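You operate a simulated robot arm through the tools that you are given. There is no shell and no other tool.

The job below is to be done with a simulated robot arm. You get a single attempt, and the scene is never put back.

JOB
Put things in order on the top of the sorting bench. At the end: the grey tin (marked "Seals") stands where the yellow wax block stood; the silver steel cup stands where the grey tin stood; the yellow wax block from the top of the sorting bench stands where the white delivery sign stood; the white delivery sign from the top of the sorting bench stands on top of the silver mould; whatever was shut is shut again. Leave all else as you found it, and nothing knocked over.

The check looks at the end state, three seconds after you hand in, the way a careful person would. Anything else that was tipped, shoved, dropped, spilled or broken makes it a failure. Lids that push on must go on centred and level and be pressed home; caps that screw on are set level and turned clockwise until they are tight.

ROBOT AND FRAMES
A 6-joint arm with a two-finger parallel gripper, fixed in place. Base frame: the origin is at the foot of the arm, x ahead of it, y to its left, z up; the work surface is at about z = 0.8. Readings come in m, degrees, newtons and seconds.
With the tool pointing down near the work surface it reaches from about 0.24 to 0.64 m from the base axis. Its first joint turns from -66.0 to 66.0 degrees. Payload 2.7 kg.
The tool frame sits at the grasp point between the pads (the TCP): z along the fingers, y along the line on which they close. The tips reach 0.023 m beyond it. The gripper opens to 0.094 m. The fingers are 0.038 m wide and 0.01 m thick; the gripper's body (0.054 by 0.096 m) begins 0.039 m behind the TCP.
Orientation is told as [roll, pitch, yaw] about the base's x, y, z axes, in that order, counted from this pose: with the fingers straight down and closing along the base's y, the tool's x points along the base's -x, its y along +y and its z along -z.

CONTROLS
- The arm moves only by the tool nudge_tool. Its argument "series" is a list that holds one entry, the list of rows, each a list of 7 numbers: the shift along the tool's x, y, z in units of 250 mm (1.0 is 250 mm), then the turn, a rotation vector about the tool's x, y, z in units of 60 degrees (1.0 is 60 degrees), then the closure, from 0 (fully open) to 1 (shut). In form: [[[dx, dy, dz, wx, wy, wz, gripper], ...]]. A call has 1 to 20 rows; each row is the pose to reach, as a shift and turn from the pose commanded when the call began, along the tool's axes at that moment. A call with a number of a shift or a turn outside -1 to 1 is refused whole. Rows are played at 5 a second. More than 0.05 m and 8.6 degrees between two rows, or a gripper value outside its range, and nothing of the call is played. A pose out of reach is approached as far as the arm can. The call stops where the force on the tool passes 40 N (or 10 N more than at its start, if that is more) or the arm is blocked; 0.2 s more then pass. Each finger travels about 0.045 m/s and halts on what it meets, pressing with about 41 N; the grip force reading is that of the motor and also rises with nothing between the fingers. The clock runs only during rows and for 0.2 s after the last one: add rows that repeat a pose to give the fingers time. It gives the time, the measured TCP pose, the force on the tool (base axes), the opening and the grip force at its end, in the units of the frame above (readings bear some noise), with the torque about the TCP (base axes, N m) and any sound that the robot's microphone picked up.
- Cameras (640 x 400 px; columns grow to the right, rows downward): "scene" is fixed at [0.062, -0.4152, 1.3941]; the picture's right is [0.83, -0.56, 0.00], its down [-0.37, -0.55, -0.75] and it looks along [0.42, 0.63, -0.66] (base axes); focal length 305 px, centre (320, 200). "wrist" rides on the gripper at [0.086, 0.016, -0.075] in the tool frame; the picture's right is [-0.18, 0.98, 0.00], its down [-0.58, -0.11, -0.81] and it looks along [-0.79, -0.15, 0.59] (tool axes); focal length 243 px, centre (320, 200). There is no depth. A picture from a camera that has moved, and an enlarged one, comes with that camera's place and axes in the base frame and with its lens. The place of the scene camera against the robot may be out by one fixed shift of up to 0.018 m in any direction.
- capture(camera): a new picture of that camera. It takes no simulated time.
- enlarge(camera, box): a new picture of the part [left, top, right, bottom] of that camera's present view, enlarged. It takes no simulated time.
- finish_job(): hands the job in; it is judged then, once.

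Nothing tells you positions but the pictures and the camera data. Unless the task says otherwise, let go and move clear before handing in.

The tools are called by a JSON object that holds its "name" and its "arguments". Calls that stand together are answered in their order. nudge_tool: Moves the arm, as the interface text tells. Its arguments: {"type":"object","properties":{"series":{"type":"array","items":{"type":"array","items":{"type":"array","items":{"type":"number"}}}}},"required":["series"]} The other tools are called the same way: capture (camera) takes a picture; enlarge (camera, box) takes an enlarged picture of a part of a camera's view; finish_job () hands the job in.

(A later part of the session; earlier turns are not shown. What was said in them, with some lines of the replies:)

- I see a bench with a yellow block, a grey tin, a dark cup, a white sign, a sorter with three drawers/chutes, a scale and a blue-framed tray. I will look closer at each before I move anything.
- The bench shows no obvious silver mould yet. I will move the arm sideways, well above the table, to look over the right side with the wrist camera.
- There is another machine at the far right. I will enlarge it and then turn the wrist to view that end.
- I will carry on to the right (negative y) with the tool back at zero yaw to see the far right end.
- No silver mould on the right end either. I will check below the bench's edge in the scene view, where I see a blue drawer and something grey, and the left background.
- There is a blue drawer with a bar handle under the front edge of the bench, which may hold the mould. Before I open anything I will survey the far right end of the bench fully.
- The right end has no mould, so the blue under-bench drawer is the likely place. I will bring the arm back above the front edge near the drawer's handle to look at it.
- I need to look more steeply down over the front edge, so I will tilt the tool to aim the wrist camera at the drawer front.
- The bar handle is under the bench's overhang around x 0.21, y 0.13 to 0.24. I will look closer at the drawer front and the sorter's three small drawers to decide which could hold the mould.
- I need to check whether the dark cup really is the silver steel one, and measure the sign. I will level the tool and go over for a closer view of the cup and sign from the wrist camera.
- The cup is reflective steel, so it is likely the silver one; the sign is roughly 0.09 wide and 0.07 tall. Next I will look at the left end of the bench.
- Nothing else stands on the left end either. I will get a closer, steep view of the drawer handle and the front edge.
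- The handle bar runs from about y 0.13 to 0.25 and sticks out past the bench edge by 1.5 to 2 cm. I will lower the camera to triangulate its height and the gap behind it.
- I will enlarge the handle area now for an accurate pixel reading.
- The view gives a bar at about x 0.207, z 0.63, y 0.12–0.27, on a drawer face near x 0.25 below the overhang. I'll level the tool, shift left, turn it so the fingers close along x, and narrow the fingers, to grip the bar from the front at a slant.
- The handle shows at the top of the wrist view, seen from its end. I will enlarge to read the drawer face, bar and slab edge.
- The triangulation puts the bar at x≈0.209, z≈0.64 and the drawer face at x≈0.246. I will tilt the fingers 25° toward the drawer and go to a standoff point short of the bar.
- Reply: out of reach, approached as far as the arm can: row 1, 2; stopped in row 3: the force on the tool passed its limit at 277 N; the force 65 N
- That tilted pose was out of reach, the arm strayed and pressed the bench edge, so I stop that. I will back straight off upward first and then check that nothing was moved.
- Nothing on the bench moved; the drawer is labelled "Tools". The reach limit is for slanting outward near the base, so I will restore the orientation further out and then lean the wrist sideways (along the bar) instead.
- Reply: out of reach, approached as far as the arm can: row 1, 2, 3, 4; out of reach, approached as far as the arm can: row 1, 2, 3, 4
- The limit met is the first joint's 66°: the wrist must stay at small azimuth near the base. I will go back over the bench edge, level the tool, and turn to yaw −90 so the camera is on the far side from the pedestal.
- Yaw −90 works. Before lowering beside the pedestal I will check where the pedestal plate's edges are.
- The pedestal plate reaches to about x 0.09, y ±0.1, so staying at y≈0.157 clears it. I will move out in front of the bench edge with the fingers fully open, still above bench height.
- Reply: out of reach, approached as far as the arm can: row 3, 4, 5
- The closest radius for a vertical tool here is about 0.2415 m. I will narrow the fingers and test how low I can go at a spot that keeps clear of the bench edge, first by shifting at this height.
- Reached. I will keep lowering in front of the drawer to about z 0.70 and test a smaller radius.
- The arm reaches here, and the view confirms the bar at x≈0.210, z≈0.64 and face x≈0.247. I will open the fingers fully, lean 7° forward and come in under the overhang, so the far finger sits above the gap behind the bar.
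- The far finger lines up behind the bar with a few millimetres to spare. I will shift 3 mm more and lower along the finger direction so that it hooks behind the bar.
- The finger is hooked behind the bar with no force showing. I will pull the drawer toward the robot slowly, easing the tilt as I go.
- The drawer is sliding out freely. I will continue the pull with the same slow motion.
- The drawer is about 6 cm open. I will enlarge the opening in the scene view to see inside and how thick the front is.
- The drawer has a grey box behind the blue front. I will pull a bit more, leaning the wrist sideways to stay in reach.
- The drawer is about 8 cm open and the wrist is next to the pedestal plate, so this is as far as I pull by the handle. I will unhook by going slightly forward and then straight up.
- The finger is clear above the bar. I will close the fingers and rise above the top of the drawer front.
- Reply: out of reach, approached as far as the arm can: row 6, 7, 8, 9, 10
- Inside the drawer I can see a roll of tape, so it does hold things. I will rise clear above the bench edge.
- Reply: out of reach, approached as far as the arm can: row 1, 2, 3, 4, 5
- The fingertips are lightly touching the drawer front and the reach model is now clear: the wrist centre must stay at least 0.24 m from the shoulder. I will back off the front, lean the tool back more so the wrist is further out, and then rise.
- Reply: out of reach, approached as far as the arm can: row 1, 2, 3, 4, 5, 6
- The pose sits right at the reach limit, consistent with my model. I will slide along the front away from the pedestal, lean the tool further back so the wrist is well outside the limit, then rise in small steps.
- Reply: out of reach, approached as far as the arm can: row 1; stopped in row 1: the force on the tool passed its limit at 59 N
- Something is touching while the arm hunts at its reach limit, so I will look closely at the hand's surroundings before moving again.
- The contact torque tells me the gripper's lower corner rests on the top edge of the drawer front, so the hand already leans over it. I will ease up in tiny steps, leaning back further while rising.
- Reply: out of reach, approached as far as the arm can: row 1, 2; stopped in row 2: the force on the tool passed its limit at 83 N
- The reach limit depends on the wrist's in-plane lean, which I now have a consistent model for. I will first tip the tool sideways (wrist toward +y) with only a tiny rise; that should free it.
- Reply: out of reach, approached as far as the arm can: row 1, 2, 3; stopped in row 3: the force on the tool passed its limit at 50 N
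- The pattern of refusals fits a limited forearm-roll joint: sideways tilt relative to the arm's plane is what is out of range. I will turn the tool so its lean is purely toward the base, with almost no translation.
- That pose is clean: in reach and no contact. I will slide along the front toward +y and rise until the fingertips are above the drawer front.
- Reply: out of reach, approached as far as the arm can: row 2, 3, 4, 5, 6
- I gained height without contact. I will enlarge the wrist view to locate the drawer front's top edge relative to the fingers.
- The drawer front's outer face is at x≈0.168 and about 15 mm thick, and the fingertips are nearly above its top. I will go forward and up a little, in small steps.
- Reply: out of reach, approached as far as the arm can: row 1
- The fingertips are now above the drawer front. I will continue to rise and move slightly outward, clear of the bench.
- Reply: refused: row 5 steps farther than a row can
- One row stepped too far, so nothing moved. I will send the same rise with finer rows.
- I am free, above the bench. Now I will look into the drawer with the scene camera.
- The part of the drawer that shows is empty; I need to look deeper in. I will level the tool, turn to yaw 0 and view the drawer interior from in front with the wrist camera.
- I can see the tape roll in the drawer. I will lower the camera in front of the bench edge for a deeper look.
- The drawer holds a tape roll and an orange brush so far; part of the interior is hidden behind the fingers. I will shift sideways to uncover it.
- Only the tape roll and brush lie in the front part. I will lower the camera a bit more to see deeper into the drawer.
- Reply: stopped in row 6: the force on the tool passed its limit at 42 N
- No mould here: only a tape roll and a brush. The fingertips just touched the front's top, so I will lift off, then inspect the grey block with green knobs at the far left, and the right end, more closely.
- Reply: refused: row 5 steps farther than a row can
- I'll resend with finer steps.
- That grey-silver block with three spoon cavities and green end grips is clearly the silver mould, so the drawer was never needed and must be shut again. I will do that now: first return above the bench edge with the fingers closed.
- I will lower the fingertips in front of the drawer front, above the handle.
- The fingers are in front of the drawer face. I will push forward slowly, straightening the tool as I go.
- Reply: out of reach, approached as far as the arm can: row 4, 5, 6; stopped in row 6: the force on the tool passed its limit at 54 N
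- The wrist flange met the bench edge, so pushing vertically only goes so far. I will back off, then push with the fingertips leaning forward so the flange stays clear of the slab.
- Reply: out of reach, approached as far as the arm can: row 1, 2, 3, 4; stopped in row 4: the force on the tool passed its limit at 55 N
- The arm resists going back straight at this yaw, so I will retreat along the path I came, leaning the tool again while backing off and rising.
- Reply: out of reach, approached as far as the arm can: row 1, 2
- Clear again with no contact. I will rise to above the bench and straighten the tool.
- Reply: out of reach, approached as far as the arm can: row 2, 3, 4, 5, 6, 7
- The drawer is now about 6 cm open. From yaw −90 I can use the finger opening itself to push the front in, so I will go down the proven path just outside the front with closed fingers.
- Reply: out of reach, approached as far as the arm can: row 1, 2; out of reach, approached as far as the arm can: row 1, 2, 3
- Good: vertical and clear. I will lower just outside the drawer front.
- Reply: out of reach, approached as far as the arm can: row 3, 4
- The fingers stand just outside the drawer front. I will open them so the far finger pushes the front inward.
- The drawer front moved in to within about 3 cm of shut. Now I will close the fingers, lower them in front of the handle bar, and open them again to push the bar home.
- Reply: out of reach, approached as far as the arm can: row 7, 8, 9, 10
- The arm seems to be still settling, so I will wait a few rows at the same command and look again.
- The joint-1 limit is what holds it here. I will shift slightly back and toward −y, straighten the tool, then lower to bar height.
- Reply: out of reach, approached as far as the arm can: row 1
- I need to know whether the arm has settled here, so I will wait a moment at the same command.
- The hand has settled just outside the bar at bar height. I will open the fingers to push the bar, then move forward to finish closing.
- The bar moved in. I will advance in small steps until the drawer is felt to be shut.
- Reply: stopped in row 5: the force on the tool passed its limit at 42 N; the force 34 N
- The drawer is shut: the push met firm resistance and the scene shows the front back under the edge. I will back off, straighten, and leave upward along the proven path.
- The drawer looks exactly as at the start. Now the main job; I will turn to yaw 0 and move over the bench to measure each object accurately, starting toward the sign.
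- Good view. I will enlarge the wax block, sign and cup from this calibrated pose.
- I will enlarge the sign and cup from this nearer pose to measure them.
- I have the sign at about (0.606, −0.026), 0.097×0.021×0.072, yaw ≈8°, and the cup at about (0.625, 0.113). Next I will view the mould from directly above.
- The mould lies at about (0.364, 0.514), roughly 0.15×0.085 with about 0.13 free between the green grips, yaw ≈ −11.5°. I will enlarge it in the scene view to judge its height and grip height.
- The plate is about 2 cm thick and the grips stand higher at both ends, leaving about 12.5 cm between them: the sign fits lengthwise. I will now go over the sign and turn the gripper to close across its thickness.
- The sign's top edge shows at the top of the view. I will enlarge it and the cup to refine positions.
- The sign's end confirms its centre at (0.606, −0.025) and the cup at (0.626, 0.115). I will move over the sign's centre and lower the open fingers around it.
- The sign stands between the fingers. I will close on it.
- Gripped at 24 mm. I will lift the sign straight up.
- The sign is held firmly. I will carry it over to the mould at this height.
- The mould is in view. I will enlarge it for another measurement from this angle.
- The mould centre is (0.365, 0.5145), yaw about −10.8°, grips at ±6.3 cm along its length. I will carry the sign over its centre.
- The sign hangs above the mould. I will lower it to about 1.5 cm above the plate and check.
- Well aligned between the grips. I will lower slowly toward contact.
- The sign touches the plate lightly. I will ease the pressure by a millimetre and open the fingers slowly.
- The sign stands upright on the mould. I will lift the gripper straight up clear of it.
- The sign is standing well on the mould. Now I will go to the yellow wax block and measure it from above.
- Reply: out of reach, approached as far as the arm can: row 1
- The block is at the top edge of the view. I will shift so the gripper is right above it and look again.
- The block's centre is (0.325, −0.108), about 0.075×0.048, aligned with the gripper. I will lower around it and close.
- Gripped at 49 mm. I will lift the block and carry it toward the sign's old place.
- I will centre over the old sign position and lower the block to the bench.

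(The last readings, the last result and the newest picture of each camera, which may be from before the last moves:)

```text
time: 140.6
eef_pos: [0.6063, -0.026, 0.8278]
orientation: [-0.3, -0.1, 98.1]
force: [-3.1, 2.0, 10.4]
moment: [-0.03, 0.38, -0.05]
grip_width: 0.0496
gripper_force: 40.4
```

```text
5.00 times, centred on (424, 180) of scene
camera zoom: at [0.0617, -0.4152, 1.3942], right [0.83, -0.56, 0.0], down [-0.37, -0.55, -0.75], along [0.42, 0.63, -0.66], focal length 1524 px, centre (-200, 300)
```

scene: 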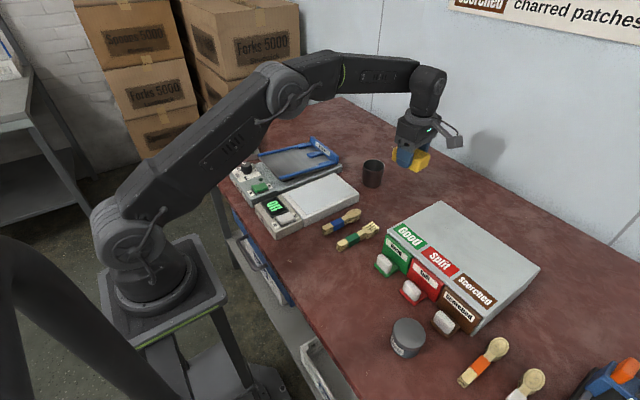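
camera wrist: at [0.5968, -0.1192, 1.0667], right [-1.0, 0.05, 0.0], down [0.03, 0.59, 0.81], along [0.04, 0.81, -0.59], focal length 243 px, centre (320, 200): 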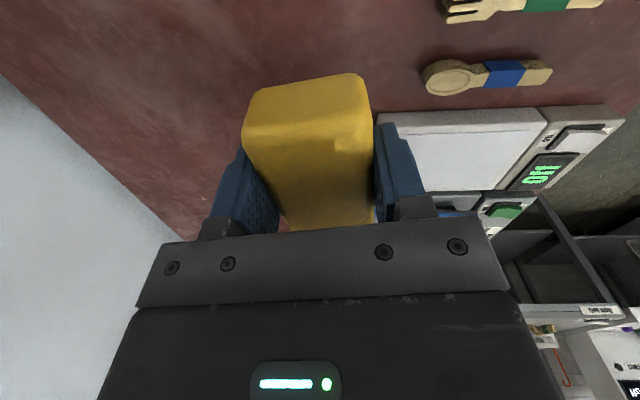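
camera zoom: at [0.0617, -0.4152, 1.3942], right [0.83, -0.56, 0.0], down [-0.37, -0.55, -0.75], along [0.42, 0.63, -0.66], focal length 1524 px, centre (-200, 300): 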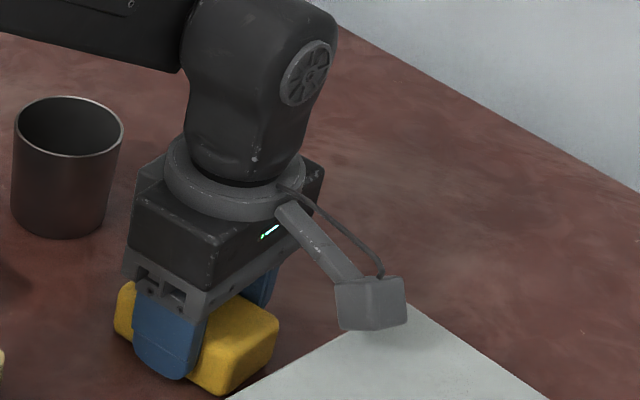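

The block is down on the bench at the old sign position. I will release it and lift away.

{"name": "nudge_tool", "arguments": {"series": [[[0, 0, -0.003, 0, 0, 0, 0.5], [0, 0, -0.003, 0, 0, 0, 0.4], [0, 0, -0.003, 0, 0, 0, 0.3], [0, 0, -0.003, 0, 0, 0, 0.25], [0, 0, -0.003, 0, 0, 0, 0.25], [0, 0, -0.06, 0, 0, 0, 0.25], [0, 0, -0.2, 0, 0, 0, 0.25], [0, 0, -0.36, 0, 0, 0, 0.25], [0, 0, -0.52, 0, 0, 0, 0.2], [0, 0, -0.68, 0, 0, 0, 0], [0, 0, -0.68, 0, 0, 0, 0]]]}}

{"name": "capture", "arguments": {"camera": "wrist"}}

{"name": "capture", "arguments": {"camera": "scene"}}

```text
time: 143.0
eef_pos: [0.6026, -0.024, 0.9963]
orientation: [-0.2, -0.2, 98.0]
force: [0.0, 0.4, -0.5]
moment: [-0.03, -0.05, -0.01]
grip_width: 0.0941
gripper_force: 0.2
```

```text
taken
camera wrist: at [0.5984, -0.1119, 1.0711], right [-1.0, 0.05, 0.0], down [0.02, 0.59, 0.81], along [0.04, 0.81, -0.59], focal length 243 px, centre (320, 200)
```

wrist: 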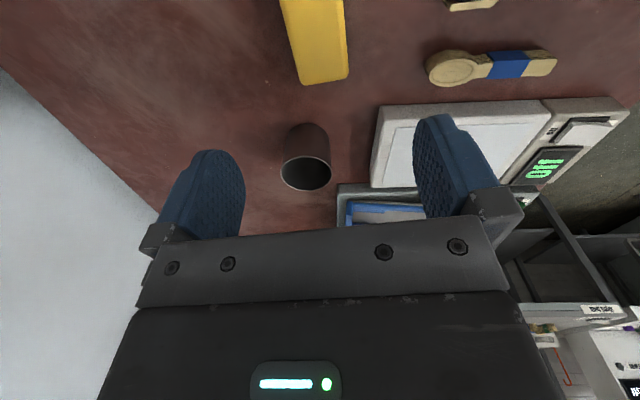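

```text
taken
```

scene: 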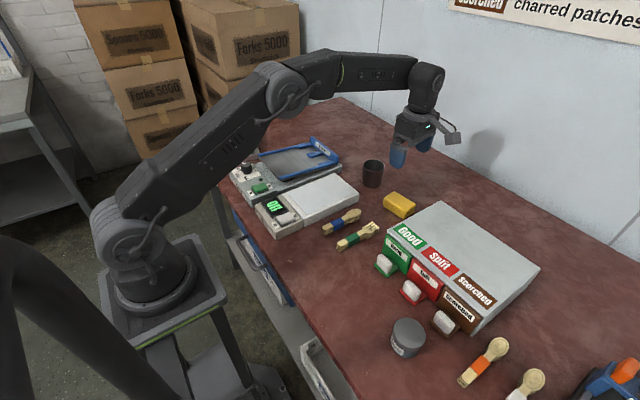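

The wax block is in the sign's old place. Next is the tin: I will move over it with the gripper turned to yaw 0.

{"name": "nudge_tool", "arguments": {"series": [[[0.05, 0.08, 0, 0, 0, 0.13, 0], [0.11, 0.16, 0, 0, 0, 0.26, 0], [0.17, 0.25, 0, 0, 0, 0.39, 0], [0.23, 0.33, 0, 0, 0, 0.52, 0], [0.29, 0.42, 0, 0, 0, 0.65, 0], [0.35, 0.5, 0, 0, 0, 0.78, 0], [0.403, 0.582, 0, 0, 0, 0.9, 0], [0.403, 0.582, 0, 0, 0, 0.9, 0]]]}}

{"name": "nudge_tool", "arguments": {"series": [[[0.11, 0.006, 0, 0, 0, 0.12, 0], [0.22, 0.012, 0, 0, 0, 0.24, 0], [0.34, 0.02, 0, 0, 0, 0.36, 0], [0.45, 0.028, 0, 0, 0, 0.48, 0], [0.56, 0.034, 0, 0, 0, 0.6, 0], [0.68, 0.04, 0, 0, 0, 0.7, 0], [0.736, 0.044, 0, 0, 0, 0.733, 0], [0.736, 0.044, 0, 0, 0, 0.733, 0]]]}}

{"name": "capture", "arguments": {"camera": "wrist"}}

```text
time: 144.8
eef_pos: [0.4741, -0.1465, 0.9942]
orientation: [0.0, -0.2, 43.9]
force: [-0.4, -0.3, -0.3]
moment: [0.0, 0.0, -0.05]
grip_width: 0.094
gripper_force: 0.1
```

```text
time: 146.6
eef_pos: [0.3355, -0.2657, 0.9964]
orientation: [0.3, -0.2, 0.0]
force: [0.4, 0.1, -0.1]
moment: [-0.02, 0.0, -0.03]
grip_width: 0.0939
gripper_force: 0.1
```

```text
taken
camera wrist: at [0.2473, -0.2495, 1.0709], right [0.19, 0.98, 0.0], down [0.58, -0.11, 0.81], along [0.79, -0.15, -0.59], focal length 243 px, centre (320, 200)
```

wrist: 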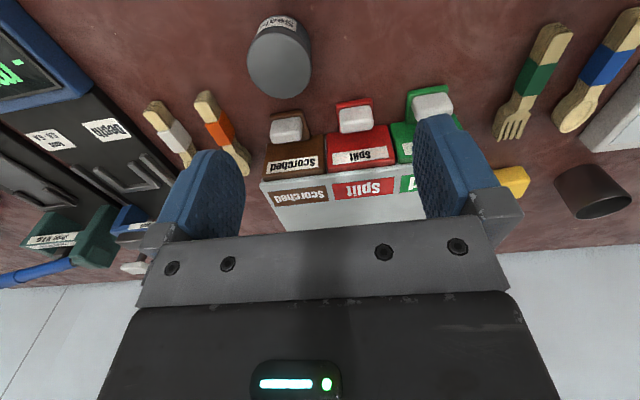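

The tin is right below, slightly to the −y side. I will enlarge to measure it.

{"name": "enlarge", "arguments": {"camera": "wrist", "box": [220, 0, 348, 120]}}

{"name": "enlarge", "arguments": {"camera": "scene", "box": [370, 290, 450, 370]}}

```text
3.33 times, centred on (284, 60) of wrist
camera zoom: at [0.2473, -0.2495, 1.0709], right [0.19, 0.98, 0.0], down [0.58, -0.11, 0.81], along [0.79, -0.15, -0.59], focal length 809 px, centre (440, 667)
```

zoom: 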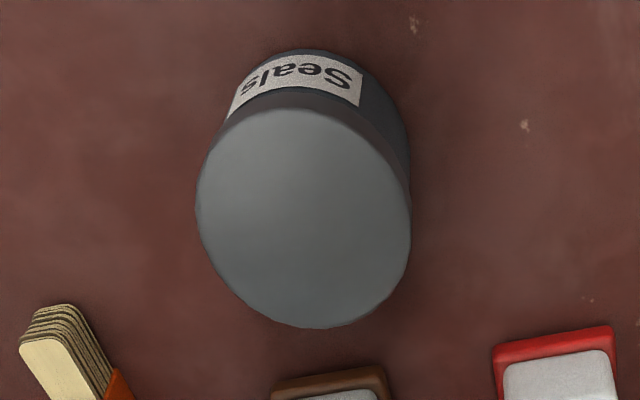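

```text
5.00 times, centred on (410, 330) of scene
camera zoom: at [0.062, -0.4152, 1.3941], right [0.83, -0.56, 0.0], down [-0.37, -0.55, -0.75], along [0.42, 0.63, -0.66], focal length 1524 px, centre (-130, -450)
```

zoom: 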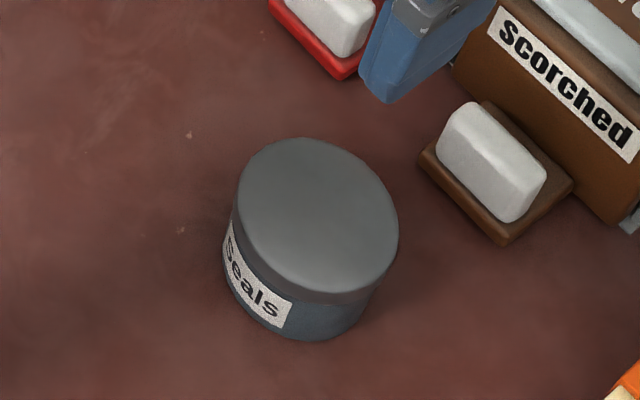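

The tin's centre is about (0.345, −0.307), about 6 cm across and 4 cm tall with a lid slightly wider than the body. I will go right above it and verify.

{"name": "nudge_tool", "arguments": {"series": [[[-0.038, -0.08, 0.05, 0, 0, 0, 0], [-0.038, -0.163, 0.12, 0, 0, 0, 0], [-0.038, -0.163, 0.25, 0, 0, 0, 0], [-0.038, -0.163, 0.25, 0, 0, 0, 0]]]}}

{"name": "enlarge", "arguments": {"camera": "wrist", "box": [240, 0, 400, 120]}}

```text
time: 147.6
eef_pos: [0.346, -0.3095, 0.9328]
orientation: [0.2, -0.1, 0.0]
force: [0.0, 0.3, 0.2]
moment: [0.0, 0.03, 0.02]
grip_width: 0.0942
gripper_force: 0.0
```

```text
3.33 times, centred on (320, 60) of wrist
camera zoom: at [0.2597, -0.2936, 1.0075], right [0.18, 0.98, 0.0], down [0.58, -0.11, 0.81], along [0.79, -0.15, -0.59], focal length 809 px, centre (320, 667)
```

zoom: 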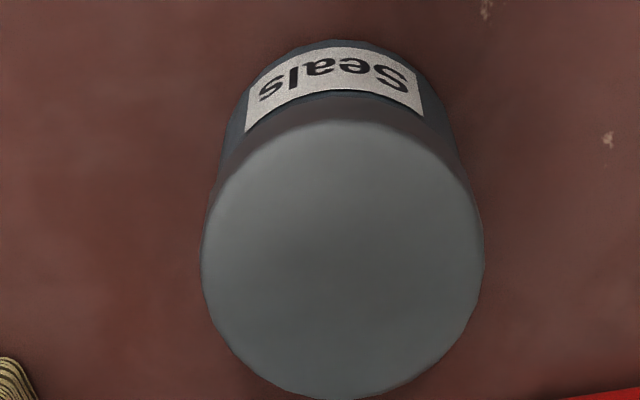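

Centre (0.346, −0.305). I will lower around the tin and close gently on it.

{"name": "nudge_tool", "arguments": {"series": [[[0, 0.014, 0.05, 0, 0, 0, 0], [0, 0.014, 0.18, 0, 0, 0, 0], [0, 0.014, 0.3, 0, 0, 0, 0], [0, 0.014, 0.38, 0, 0, 0, 0], [0, 0.014, 0.413, 0, 0, 0, 0], [0, 0.014, 0.413, 0, 0, 0, 0]]]}}

{"name": "capture", "arguments": {"camera": "wrist"}}

{"name": "enlarge", "arguments": {"camera": "scene", "box": [360, 280, 460, 380]}}

```text
time: 149.0
eef_pos: [0.3464, -0.3033, 0.8288]
orientation: [0.2, -0.1, 0.0]
force: [1.3, 0.7, 0.1]
moment: [-0.01, -0.03, 0.0]
grip_width: 0.0941
gripper_force: 0.0
```

```text
taken
camera wrist: at [0.2589, -0.2872, 0.9039], right [0.18, 0.98, 0.0], down [0.58, -0.11, 0.81], along [0.79, -0.15, -0.59], focal length 243 px, centre (320, 200)
```

wrist: 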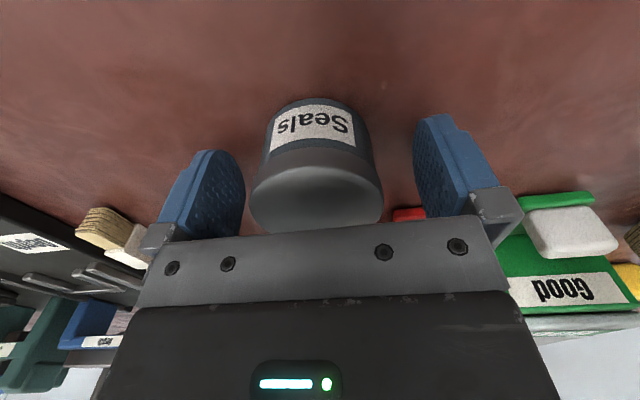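

```text
4.00 times, centred on (410, 330) of scene
camera zoom: at [0.062, -0.4152, 1.3941], right [0.83, -0.56, 0.0], down [-0.37, -0.55, -0.75], along [0.42, 0.63, -0.66], focal length 1219 px, centre (-40, -320)
```

zoom: 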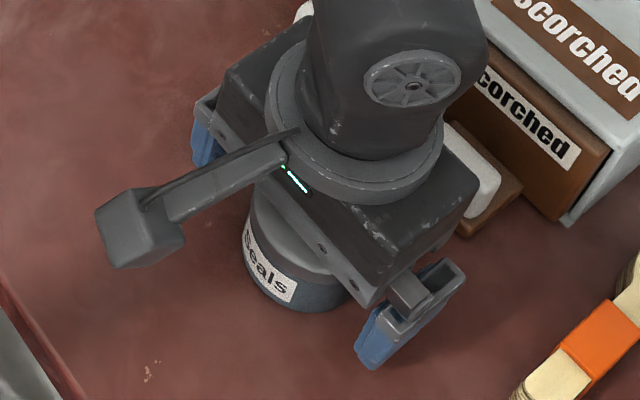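

{"name": "nudge_tool", "arguments": {"series": [[[0, 0, 0, 0, 0, 0, 0.2], [0, 0, 0, 0, 0, 0, 0.35], [0, 0, 0, 0, 0, 0, 0.45], [0, 0, 0, 0, 0, 0, 0.5], [0, 0, 0, 0, 0, 0, 0.5], [0, 0, 0, 0, 0, 0, 0.5]]]}}

{"name": "enlarge", "arguments": {"camera": "wrist", "box": [220, 80, 420, 240]}}

```text
time: 150.4
eef_pos: [0.3462, -0.3035, 0.8299]
orientation: [0.1, -0.3, 0.0]
force: [0.1, 0.3, -0.5]
moment: [0.0, -0.03, 0.0]
grip_width: 0.055
gripper_force: 40.5
```

```text
2.50 times, centred on (320, 160) of wrist
camera zoom: at [0.2589, -0.2873, 0.9042], right [0.18, 0.98, 0.0], down [0.58, -0.11, 0.81], along [0.79, -0.15, -0.59], focal length 606 px, centre (320, 300)
```

zoom: 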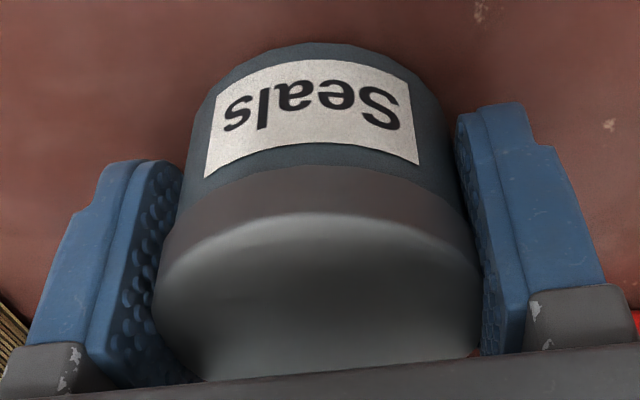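

The tin is gripped at 55 mm. To be safe with its lid I will raise it only a couple of millimetres and slide it across low to the wax block's old place.

{"name": "nudge_tool", "arguments": {"series": [[[0, 0, -0.008, 0, 0, 0, 0.55], [0, 0, -0.008, 0, 0, 0, 0.55], [0.01, 0.08, -0.008, 0, 0, 0, 0.55], [0.02, 0.18, -0.008, 0, 0, 0, 0.55], [0.03, 0.28, -0.008, 0, 0, 0, 0.55], [0.04, 0.38, -0.008, 0, 0, 0, 0.55], [0.05, 0.48, -0.008, 0, 0, 0, 0.55], [0.06, 0.58, -0.008, 0, 0, 0, 0.55], [0.07, 0.68, -0.008, 0, 0, 0, 0.55], [0.0828, 0.783, -0.008, 0, 0, 0, 0.55], [0.0828, 0.783, -0.008, 0, 0, 0, 0.55]]]}}

{"name": "enlarge", "arguments": {"camera": "wrist", "box": [220, 80, 420, 240]}}

{"name": "capture", "arguments": {"camera": "scene"}}

```text
time: 152.8
eef_pos: [0.3264, -0.1077, 0.8323]
orientation: [0.3, -0.2, 0.0]
force: [-0.5, -0.1, 0.0]
moment: [-0.01, -0.05, -0.04]
grip_width: 0.0551
gripper_force: 41.2
```

```text
2.50 times, centred on (320, 160) of wrist
camera zoom: at [0.2378, -0.0905, 0.907], right [0.18, 0.98, 0.0], down [0.58, -0.11, 0.81], along [0.79, -0.15, -0.59], focal length 606 px, centre (320, 300)
```

zoom: 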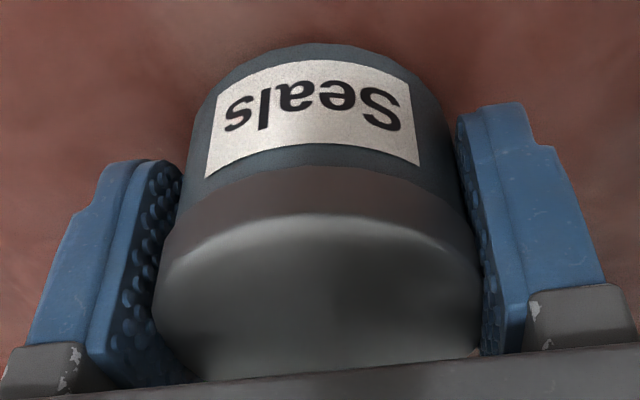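

```text
taken
```

scene: 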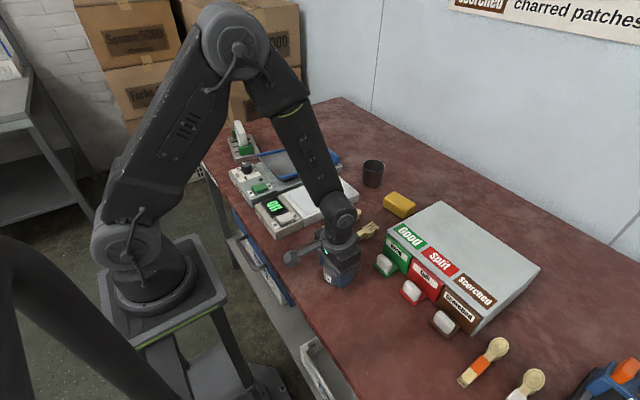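

The tin travelled intact. I will set it down and release it.

{"name": "nudge_tool", "arguments": {"series": [[[0, 0, 0.004, 0, 0, 0, 0.55], [0, 0, 0.008, 0, 0, 0, 0.55], [0, 0, 0.01, 0, 0, 0, 0.55], [0, 0, 0.01, 0, 0, 0, 0.55]]]}}

```text
time: 153.8
eef_pos: [0.3252, -0.1075, 0.8299]
orientation: [0.2, -0.3, 0.0]
force: [-0.2, -1.0, 5.5]
moment: [-0.15, 0.04, 0.02]
grip_width: 0.0549
gripper_force: 41.4
```

{"name": "nudge_tool", "arguments": {"series": [[[0, 0, 0, 0, 0, 0, 0.38], [0, 0, 0, 0, 0, 0, 0.3], [0, 0, 0, 0, 0, 0, 0.15], [0, 0, 0, 0, 0, 0, 0.05], [0, 0, 0, 0, 0, 0, 0.05], [0, 0, -0.06, 0, 0, 0, 0.05], [0, 0, -0.2, 0, 0, 0, 0.05], [0, 0, -0.36, 0, 0, 0, 0.05], [0, 0, -0.52, 0, 0, 0, 0], [0, 0, -0.68, 0, 0, 0, 0], [0, 0, -0.68, 0, 0, 0, 0]]]}}

{"name": "capture", "arguments": {"camera": "wrist"}}

{"name": "capture", "arguments": {"camera": "scene"}}

{"name": "enlarge", "arguments": {"camera": "scene", "box": [300, 230, 400, 320]}}

```text
time: 156.2
eef_pos: [0.3233, -0.1067, 1.0012]
orientation: [0.2, -0.1, 0.0]
force: [-0.5, 0.2, -1.0]
moment: [-0.03, 0.01, 0.02]
grip_width: 0.094
gripper_force: 0.1
```

```text
taken
camera wrist: at [0.2363, -0.0911, 1.075], right [0.18, 0.98, 0.0], down [0.58, -0.11, 0.81], along [0.79, -0.15, -0.59], focal length 243 px, centre (320, 200)
```

wrist: 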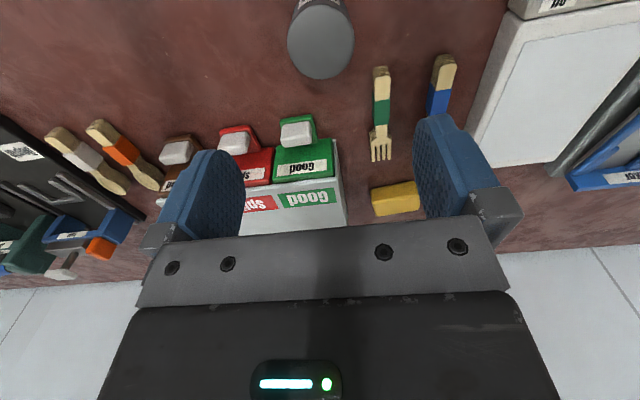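

```text
taken
```

scene: 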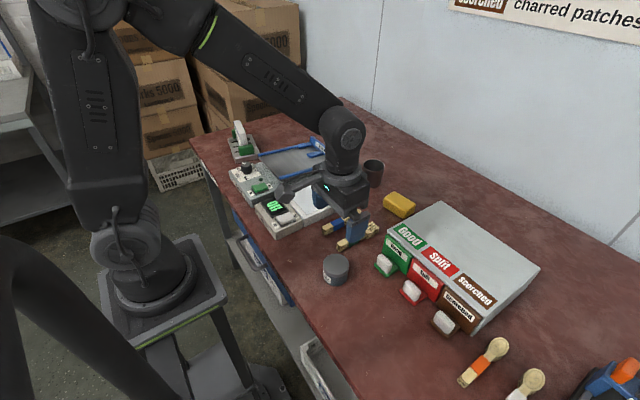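

```text
4.44 times, centred on (350, 275) of scene
camera zoom: at [0.062, -0.4152, 1.3941], right [0.83, -0.56, 0.0], down [-0.37, -0.55, -0.75], along [0.42, 0.63, -0.66], focal length 1354 px, centre (187, -133)
```

zoom: 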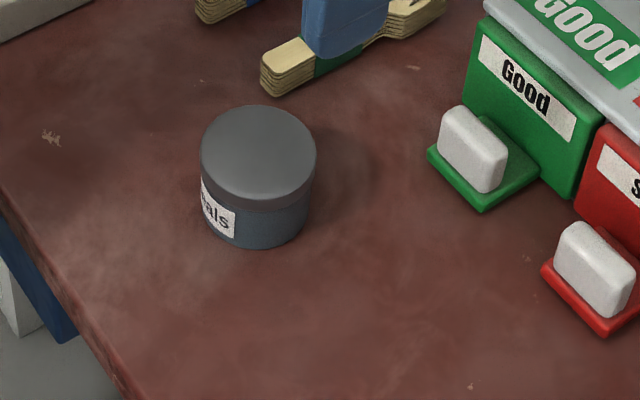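

The tin, lid on, stands in the block's old place. Last is the cup: I will move toward it and re-measure from close by.

{"name": "nudge_tool", "arguments": {"series": [[[-0.135, 0.118, 0.0, 0, 0, 0, 0], [-0.27, 0.236, 0, 0, 0, 0, 0], [-0.405, 0.354, 0, 0, 0, 0, 0], [-0.54, 0.472, 0.04, 0, 0, 0, 0], [-0.676, 0.59, 0.08, 0, 0, 0, 0], [-0.81, 0.708, 0.12, 0, 0, 0, 0], [-0.947, 0.827, 0.12, 0, 0, 0, 0], [-0.947, 0.827, 0.12, 0, 0, 0, 0]]]}}

{"name": "capture", "arguments": {"camera": "wrist"}}

{"name": "enlarge", "arguments": {"camera": "wrist", "box": [260, 40, 420, 160]}}

```text
time: 158.0
eef_pos: [0.5635, 0.1006, 0.9721]
orientation: [0.1, -0.1, 0.0]
force: [0.8, -0.1, 0.4]
moment: [0.0, -0.01, -0.03]
grip_width: 0.094
gripper_force: 0.0
```

```text
taken
camera wrist: at [0.4757, 0.1163, 1.0459], right [0.18, 0.98, 0.0], down [0.58, -0.11, 0.81], along [0.79, -0.15, -0.59], focal length 243 px, centre (320, 200)
```

wrist: 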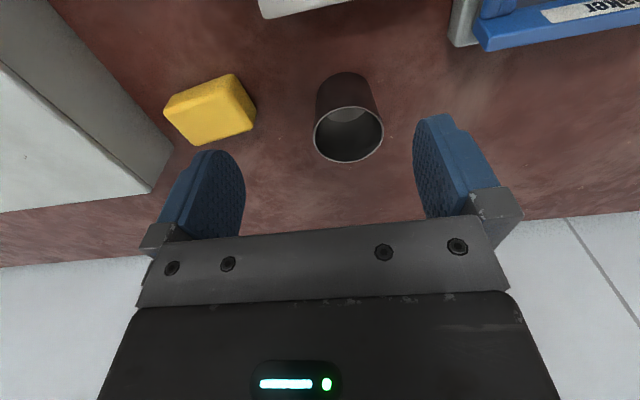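

```text
3.33 times, centred on (340, 100) of wrist
camera zoom: at [0.4757, 0.1163, 1.0459], right [0.18, 0.98, 0.0], down [0.58, -0.11, 0.81], along [0.79, -0.15, -0.59], focal length 809 px, centre (253, 533)
```

zoom: 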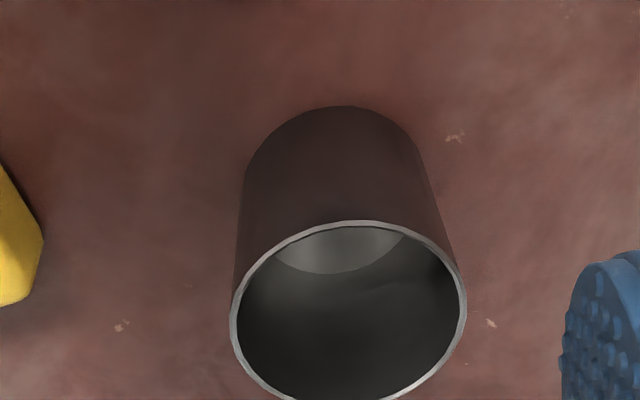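

The cup's centre is about (0.628, 0.1155), radius about 3.2 cm. That is near the reach limit, so I will grip it with the tool 6 mm short of its centre; the pads still straddle its widest part.

{"name": "nudge_tool", "arguments": {"series": [[[-0.12, 0.03, 0.04, 0, 0, 0, 0], [-0.234, 0.06, 0.08, 0, 0, 0, 0], [-0.234, 0.06, 0.22, 0, 0, 0, 0], [-0.234, 0.06, 0.36, 0, 0, 0, 0], [-0.234, 0.06, 0.48, 0, 0, 0, 0], [-0.234, 0.06, 0.536, 0, 0, 0, 0], [-0.234, 0.06, 0.536, 0, 0, 0, 0]]]}}

{"name": "capture", "arguments": {"camera": "wrist"}}

{"name": "enlarge", "arguments": {"camera": "scene", "box": [330, 130, 430, 220]}}

```text
time: 159.6
eef_pos: [0.6182, 0.1159, 0.8363]
orientation: [0.1, -0.1, 0.0]
force: [0.4, -0.1, 1.1]
moment: [0.01, -0.03, 0.0]
grip_width: 0.0938
gripper_force: 0.1
```

```text
taken
camera wrist: at [0.5311, 0.132, 0.9106], right [0.18, 0.98, 0.0], down [0.58, -0.11, 0.81], along [0.79, -0.15, -0.59], focal length 243 px, centre (320, 200)
```

wrist: 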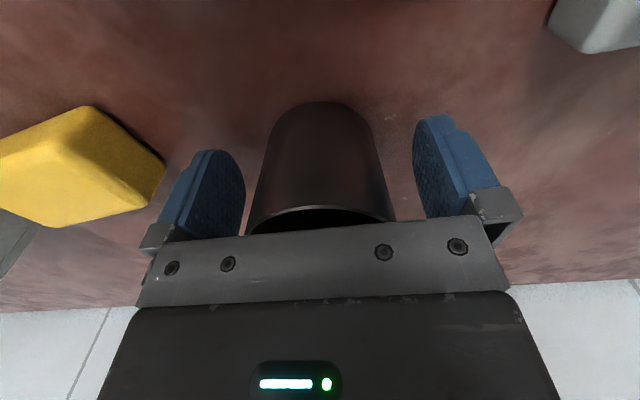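

```text
4.44 times, centred on (380, 175) of scene
camera zoom: at [0.062, -0.4152, 1.3941], right [0.83, -0.56, 0.0], down [-0.37, -0.55, -0.75], along [0.42, 0.63, -0.66], focal length 1354 px, centre (53, 311)
```

zoom: 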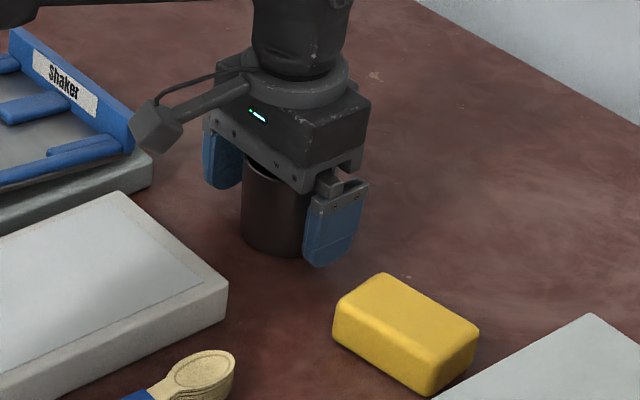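

{"name": "nudge_tool", "arguments": {"series": [[[-0.016, 0, 0, 0, 0, 0, 0], [-0.016, 0, 0, 0, 0, 0, 0.15], [-0.016, 0, 0, 0, 0, 0, 0.25], [-0.016, 0, 0, 0, 0, 0, 0.35], [-0.016, 0, 0, 0, 0, 0, 0.4], [-0.016, 0, 0, 0, 0, 0, 0.45], [-0.016, 0, 0, 0, 0, 0, 0.45], [-0.016, 0, 0, 0, 0, 0, 0.45]]]}}

{"name": "capture", "arguments": {"camera": "wrist"}}

```text
time: 161.4
eef_pos: [0.6233, 0.1152, 0.8366]
orientation: [0.2, -0.2, -0.1]
force: [-0.3, -0.2, 0.3]
moment: [0.01, 0.05, 0.0]
grip_width: 0.0636
gripper_force: 41.3
```

```text
taken
camera wrist: at [0.5355, 0.1319, 0.9108], right [0.18, 0.98, 0.0], down [0.58, -0.11, 0.81], along [0.79, -0.15, -0.59], focal length 243 px, centre (320, 200)
```

wrist: 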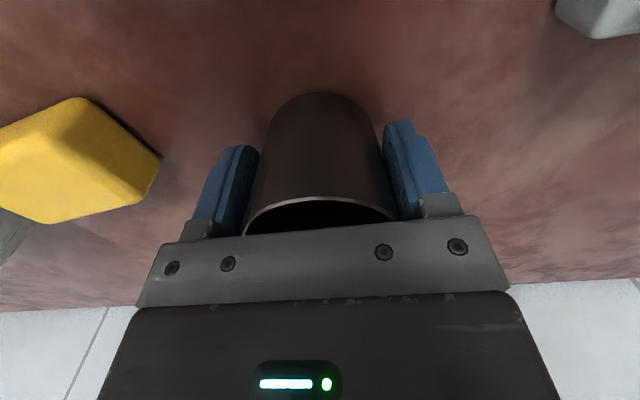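

Gripped at 64 mm. I will lift the cup and carry it high over to the tin's old place.

{"name": "nudge_tool", "arguments": {"series": [[[0, 0, -0.03, 0, 0, 0, 0.5], [0, 0, -0.12, 0, 0, 0, 0.5], [0, 0, -0.26, 0, 0, 0, 0.5], [0, 0, -0.4, 0, 0, 0, 0.5], [0, 0, -0.54, 0, 0, 0, 0.5], [0, 0, -0.66, 0, 0, 0, 0.5], [0, 0, -0.66, 0, 0, 0, 0.5]]]}}

{"name": "nudge_tool", "arguments": {"series": [[[0.09, -0.13, 0, 0, 0, 0, 0.5], [0.18, -0.27, 0, 0, 0, 0, 0.5], [0.28, -0.41, 0, 0, 0, 0, 0.5], [0.37, -0.55, 0, 0, 0, 0, 0.5], [0.47, -0.7, 0, 0, 0, 0, 0.5], [0.565, -0.841, 0, 0, 0, 0, 0.5], [0.565, -0.841, 0, 0, 0, 0, 0.5]]]}}

{"name": "capture", "arguments": {"camera": "wrist"}}

```text
time: 163.0
eef_pos: [0.6222, 0.1148, 1.0009]
orientation: [0.2, -0.1, 0.0]
force: [0.1, -0.3, 0.1]
moment: [0.0, -0.02, -0.02]
grip_width: 0.064
gripper_force: 40.8
```

```text
time: 164.6
eef_pos: [0.4822, -0.0965, 1.0018]
orientation: [0.2, -0.2, 0.0]
force: [-0.5, -0.3, -1.2]
moment: [-0.01, 0.02, -0.03]
grip_width: 0.0635
gripper_force: 40.9
```

```text
taken
camera wrist: at [0.3938, -0.0808, 1.0771], right [0.18, 0.98, 0.0], down [0.58, -0.11, 0.81], along [0.79, -0.15, -0.59], focal length 243 px, centre (320, 200)
```

wrist: 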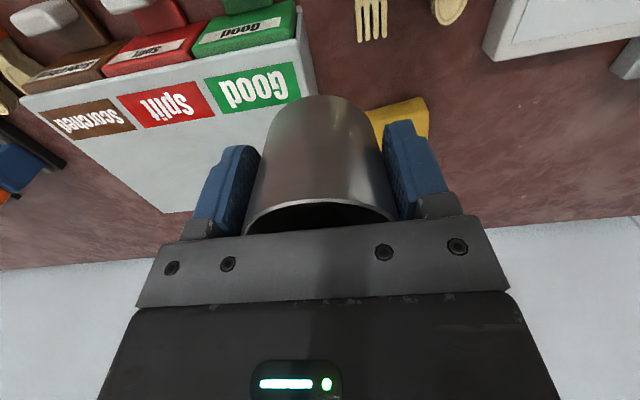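

The cup is held well and it is indeed silver. I will continue to above the tin's old position.

{"name": "nudge_tool", "arguments": {"series": [[[0.09, -0.13, 0, 0, 0, 0, 0.5], [0.18, -0.27, 0, 0, 0, 0, 0.5], [0.28, -0.41, 0, 0, 0, 0, 0.5], [0.37, -0.55, 0, 0, 0, 0, 0.5], [0.47, -0.7, 0, 0, 0, 0, 0.5], [0.567, -0.836, 0, 0, 0, 0, 0.5], [0.567, -0.836, 0, 0, 0, 0, 0.5]]]}}

{"name": "capture", "arguments": {"camera": "wrist"}}

```text
time: 166.2
eef_pos: [0.3407, -0.306, 1.0021]
orientation: [0.2, -0.2, 0.1]
force: [0.5, -0.6, -0.7]
moment: [0.0, 0.01, 0.0]
grip_width: 0.0635
gripper_force: 40.8
```

```text
taken
camera wrist: at [0.2532, -0.2889, 1.0766], right [0.18, 0.98, 0.0], down [0.58, -0.11, 0.81], along [0.79, -0.15, -0.59], focal length 243 px, centre (320, 200)
```

wrist: 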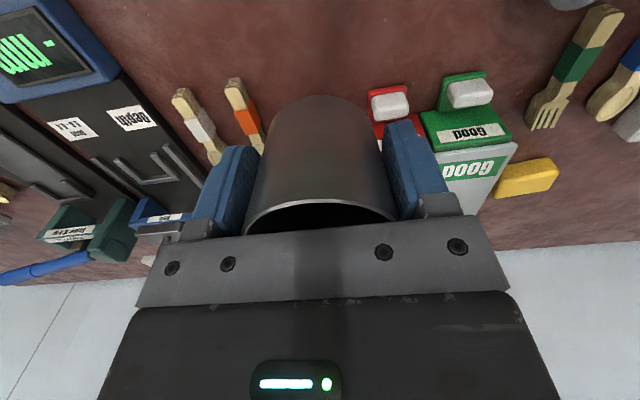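

{"name": "nudge_tool", "arguments": {"series": [[[0, 0, 0.12, 0, 0, 0, 0.5], [0, 0, 0.26, 0, 0, 0, 0.5], [0, 0, 0.4, 0, 0, 0, 0.5], [0, 0, 0.53, 0, 0, 0, 0.5], [0, 0, 0.61, 0, 0, 0, 0.5], [0, 0, 0.64, 0, 0, 0, 0.5], [0, 0, 0.65, 0, 0, 0, 0.5], [0, 0, 0.65, 0, 0, 0, 0.5]]]}}

{"name": "nudge_tool", "arguments": {"series": [[[0, 0, 0.004, 0, 0, 0, 0.5], [0, 0, 0.008, 0, 0, 0, 0.5], [0, 0, 0.01, 0, 0, 0, 0.5], [0, 0, 0.01, 0, 0, 0, 0.5]]]}}

```text
time: 168.0
eef_pos: [0.3409, -0.3035, 0.8381]
orientation: [0.2, -0.1, 0.0]
force: [0.6, 0.4, -0.2]
moment: [0.03, 0.04, -0.01]
grip_width: 0.0635
gripper_force: 41.2
```

```text
time: 169.0
eef_pos: [0.3413, -0.3043, 0.8361]
orientation: [0.1, -0.3, 0.0]
force: [-1.5, 4.4, 12.2]
moment: [0.24, 0.03, -0.01]
grip_width: 0.0632
gripper_force: 41.2
```

Touchdown. I will release the cup and rise.

{"name": "nudge_tool", "arguments": {"series": [[[0, 0, -0.002, 0, 0, 0, 0.3], [0, 0, -0.002, 0, 0, 0, 0.2], [0, 0, -0.002, 0, 0, 0, 0.1], [0, 0, -0.002, 0, 0, 0, 0.0], [0, 0, -0.002, 0, 0, 0, 0.0], [0, 0, -0.06, 0, 0, 0, 0], [0, 0, -0.2, 0, 0, 0, 0], [0, 0, -0.36, 0, 0, 0, 0], [0, 0, -0.52, 0, 0, 0, 0], [0, 0, -0.68, 0, 0, 0, 0], [0, 0, -0.68, 0, 0, 0, 0]]]}}

{"name": "capture", "arguments": {"camera": "wrist"}}

{"name": "capture", "arguments": {"camera": "scene"}}

```text
time: 171.4
eef_pos: [0.3391, -0.3065, 1.0073]
orientation: [0.2, -0.3, -0.1]
force: [0.2, 0.6, -0.8]
moment: [0.0, -0.02, -0.01]
grip_width: 0.0938
gripper_force: 0.1
```

```text
taken
camera wrist: at [0.2516, -0.2899, 1.0813], right [0.18, 0.98, 0.0], down [0.58, -0.11, 0.81], along [0.79, -0.15, -0.59], focal length 243 px, centre (320, 200)
```

wrist: 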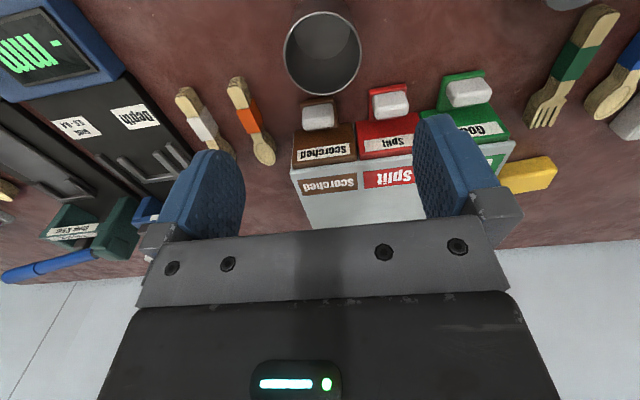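

```text
taken
```

scene: 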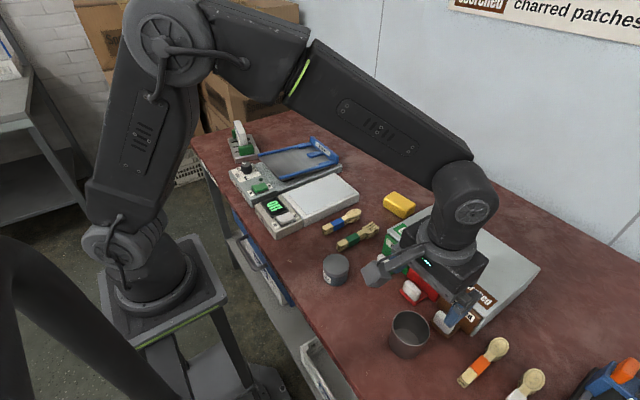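

The cup stands in the tin's old place. I will move the arm back to about its starting pose and inspect the whole scene.

{"name": "nudge_tool", "arguments": {"series": [[[0, 0.08, -0.14, 0, 0, 0, 0], [0, 0.2, -0.28, 0, 0, 0, 0], [0, 0.36, -0.38, 0, 0, 0, 0], [0, 0.52, -0.46, 0, 0, 0, 0], [0, 0.7, -0.52, 0, 0, 0, 0], [0, 0.88, -0.52, 0, 0, 0, 0], [0, 1.0, -0.52, 0, 0, 0, 0], [0, 1.0, -0.52, 0, 0, 0, 0]]]}}

{"name": "nudge_tool", "arguments": {"series": [[[0, 0.16, 0, 0, 0, 0, 0], [0, 0.32, 0, 0, 0, 0, 0], [0, 0.48, 0, 0, 0, 0, 0], [0, 0.64, 0, 0, 0, 0, 0], [0, 0.66, 0, 0, 0, 0, 0], [0, 0.66, 0, 0, 0, 0, 0]]]}}

{"name": "capture", "arguments": {"camera": "scene"}}

{"name": "capture", "arguments": {"camera": "wrist"}}

{"name": "enlarge", "arguments": {"camera": "scene", "box": [190, 110, 350, 230]}}

{"name": "enlarge", "arguments": {"camera": "scene", "box": [220, 190, 380, 290]}}

{"name": "enlarge", "arguments": {"camera": "scene", "box": [340, 170, 500, 290]}}

{"name": "enlarge", "arguments": {"camera": "scene", "box": [360, 270, 552, 400]}}

```text
time: 173.2
eef_pos: [0.3413, -0.0583, 1.136]
orientation: [0.2, -0.2, -0.1]
force: [0.2, 0.0, 0.2]
moment: [0.01, -0.03, 0.04]
grip_width: 0.0941
gripper_force: 0.2
```

```text
time: 174.6
eef_pos: [0.3411, 0.1117, 1.1356]
orientation: [0.2, -0.2, 0.0]
force: [0.1, -0.4, 0.8]
moment: [0.05, 0.0, 0.01]
grip_width: 0.0939
gripper_force: 0.1
```

```text
taken
```

scene: 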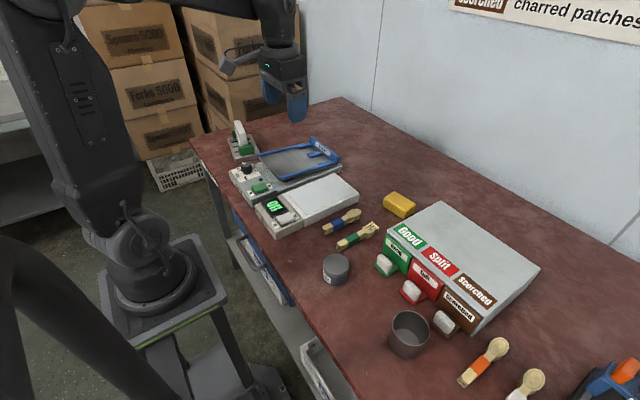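

```text
taken
camera wrist: at [0.2533, 0.1283, 1.2104], right [0.18, 0.98, 0.0], down [0.58, -0.11, 0.81], along [0.79, -0.15, -0.59], focal length 243 px, centre (320, 200)
```

wrist: 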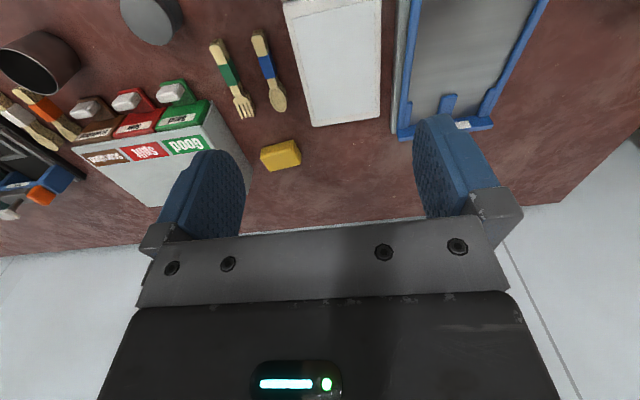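

```text
3.33 times, centred on (270, 170) of scene
camera zoom: at [0.062, -0.4152, 1.3941], right [0.83, -0.56, 0.0], down [-0.37, -0.55, -0.75], along [0.42, 0.63, -0.66], focal length 1016 px, centre (487, 300)
```

zoom: 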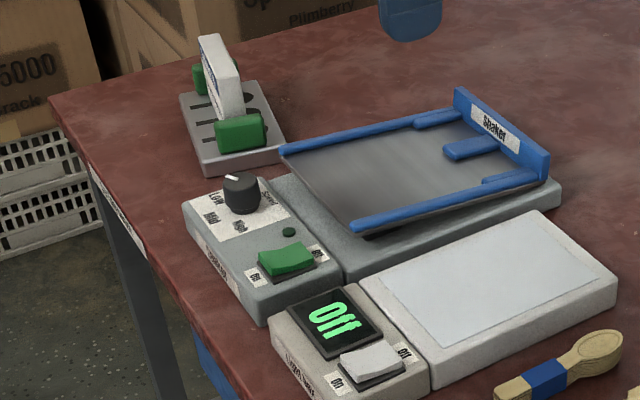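

```text
4.00 times, centred on (300, 240) of scene
camera zoom: at [0.062, -0.4152, 1.3941], right [0.83, -0.56, 0.0], down [-0.37, -0.55, -0.75], along [0.42, 0.63, -0.66], focal length 1219 px, centre (400, 40)
```

zoom: 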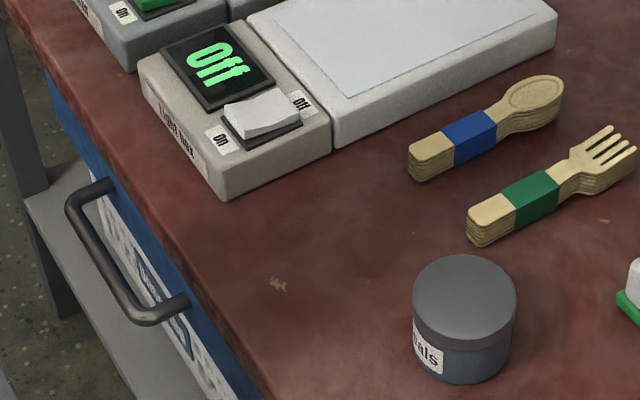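

```text
3.33 times, centred on (420, 230) of scene
camera zoom: at [0.062, -0.4152, 1.3941], right [0.83, -0.56, 0.0], down [-0.37, -0.55, -0.75], along [0.42, 0.63, -0.66], focal length 1016 px, centre (-13, 100)
```

zoom: 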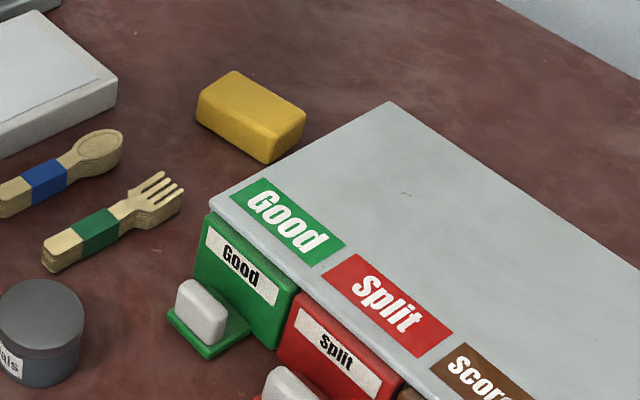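

```text
3.08 times, centred on (456, 335) of scene
camera zoom: at [0.062, -0.4152, 1.3941], right [0.83, -0.56, 0.0], down [-0.37, -0.55, -0.75], along [0.42, 0.63, -0.66], focal length 938 px, centre (-98, -215)
```

zoom: 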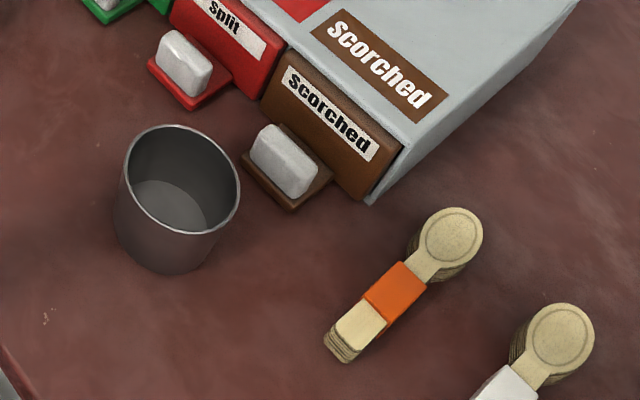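

All seems in order. I will compare the drawer and mould against the earlier pictures with identical crops.

{"name": "enlarge", "arguments": {"camera": "scene", "box": [225, 200, 305, 250]}}

{"name": "enlarge", "arguments": {"camera": "scene", "box": [235, 250, 315, 300]}}

{"name": "enlarge", "arguments": {"camera": "scene", "box": [215, 110, 295, 170]}}

{"name": "enlarge", "arguments": {"camera": "scene", "box": [220, 120, 380, 220]}}

```text
8.00 times, centred on (265, 225) of scene
camera zoom: at [0.062, -0.4152, 1.3941], right [0.83, -0.56, 0.0], down [-0.37, -0.55, -0.75], along [0.42, 0.63, -0.66], focal length 2438 px, centre (760, 0)
```

zoom: 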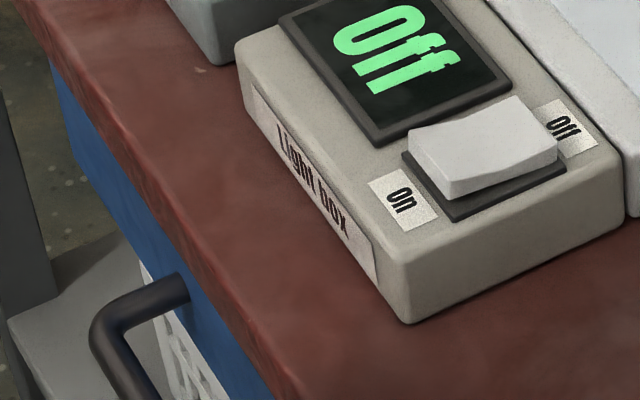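

```text
8.00 times, centred on (275, 275) of scene
camera zoom: at [0.062, -0.4152, 1.3941], right [0.83, -0.56, 0.0], down [-0.37, -0.55, -0.75], along [0.42, 0.63, -0.66], focal length 2438 px, centre (680, -400)
```

zoom: 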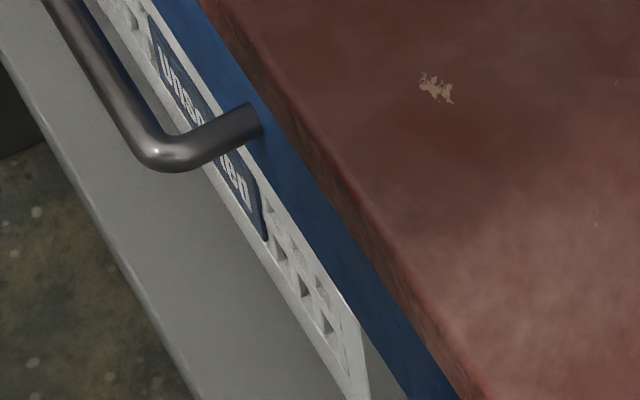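

```text
6.67 times, centred on (255, 140) of scene
camera zoom: at [0.062, -0.4152, 1.3941], right [0.83, -0.56, 0.0], down [-0.37, -0.55, -0.75], along [0.42, 0.63, -0.66], focal length 2032 px, centre (753, 600)
```

zoom: 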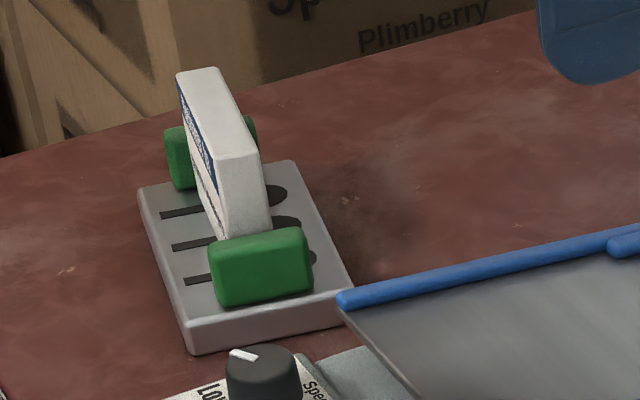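

```text
4.00 times, centred on (300, 170) of scene
camera zoom: at [0.062, -0.4152, 1.3941], right [0.83, -0.56, 0.0], down [-0.37, -0.55, -0.75], along [0.42, 0.63, -0.66], focal length 1219 px, centre (400, 320)
```

zoom: 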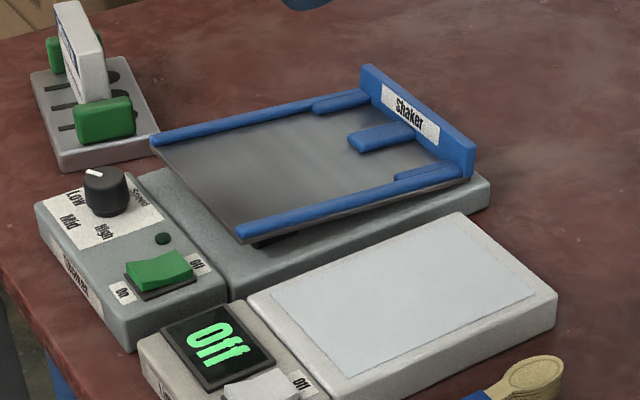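

Everything checks out:

- The drawer front and handle match the earlier pictures exactly.
- The mould has not moved, and the sign stands upright on it.
- The wax block, tin (lid on) and cup each stand where they should.
- Nothing else has shifted, and the arm is clear.

I am handing the job in.

{"name": "finish_job", "arguments": {}}

```text
The job is handed in.
```

I've handed the job in with all four things moved. My pictures from just before hand-in show nothing knocked over and nothing else on the bench out of place.

- **White delivery sign:** it stands upright on the silver mould at the far left of the bench, between the mould's green grips. I took the grey block with the three spoon shapes to be the mould. It was the only thing I found that fits the name and could hold the sign. I did not open the three small sorter drawers.
- **Yellow wax block:** it stands where the sign stood.
- **Grey tin ("Seals"):** it stands where the wax block stood, with its lid still on. I moved it low so as not to pull on the lid.
- **Silver steel cup:** it stands upright where the tin stood.

While looking for the mould I opened the blue "Tools" drawer under the bench. It held only a tape roll and a brush as far as I could see in. I shut it again, and its front and handle look the same as before. I couldn't check whether the roll or brush shifted inside.

While I was opening and shutting the drawer, the gripper pressed hard against the bench edge once (277 N). It also touched the drawer front and the bench edge a few more times, at 40 to 85 N. I checked right after the hard press and nothing had moved, and the pictures from the end show no damage.
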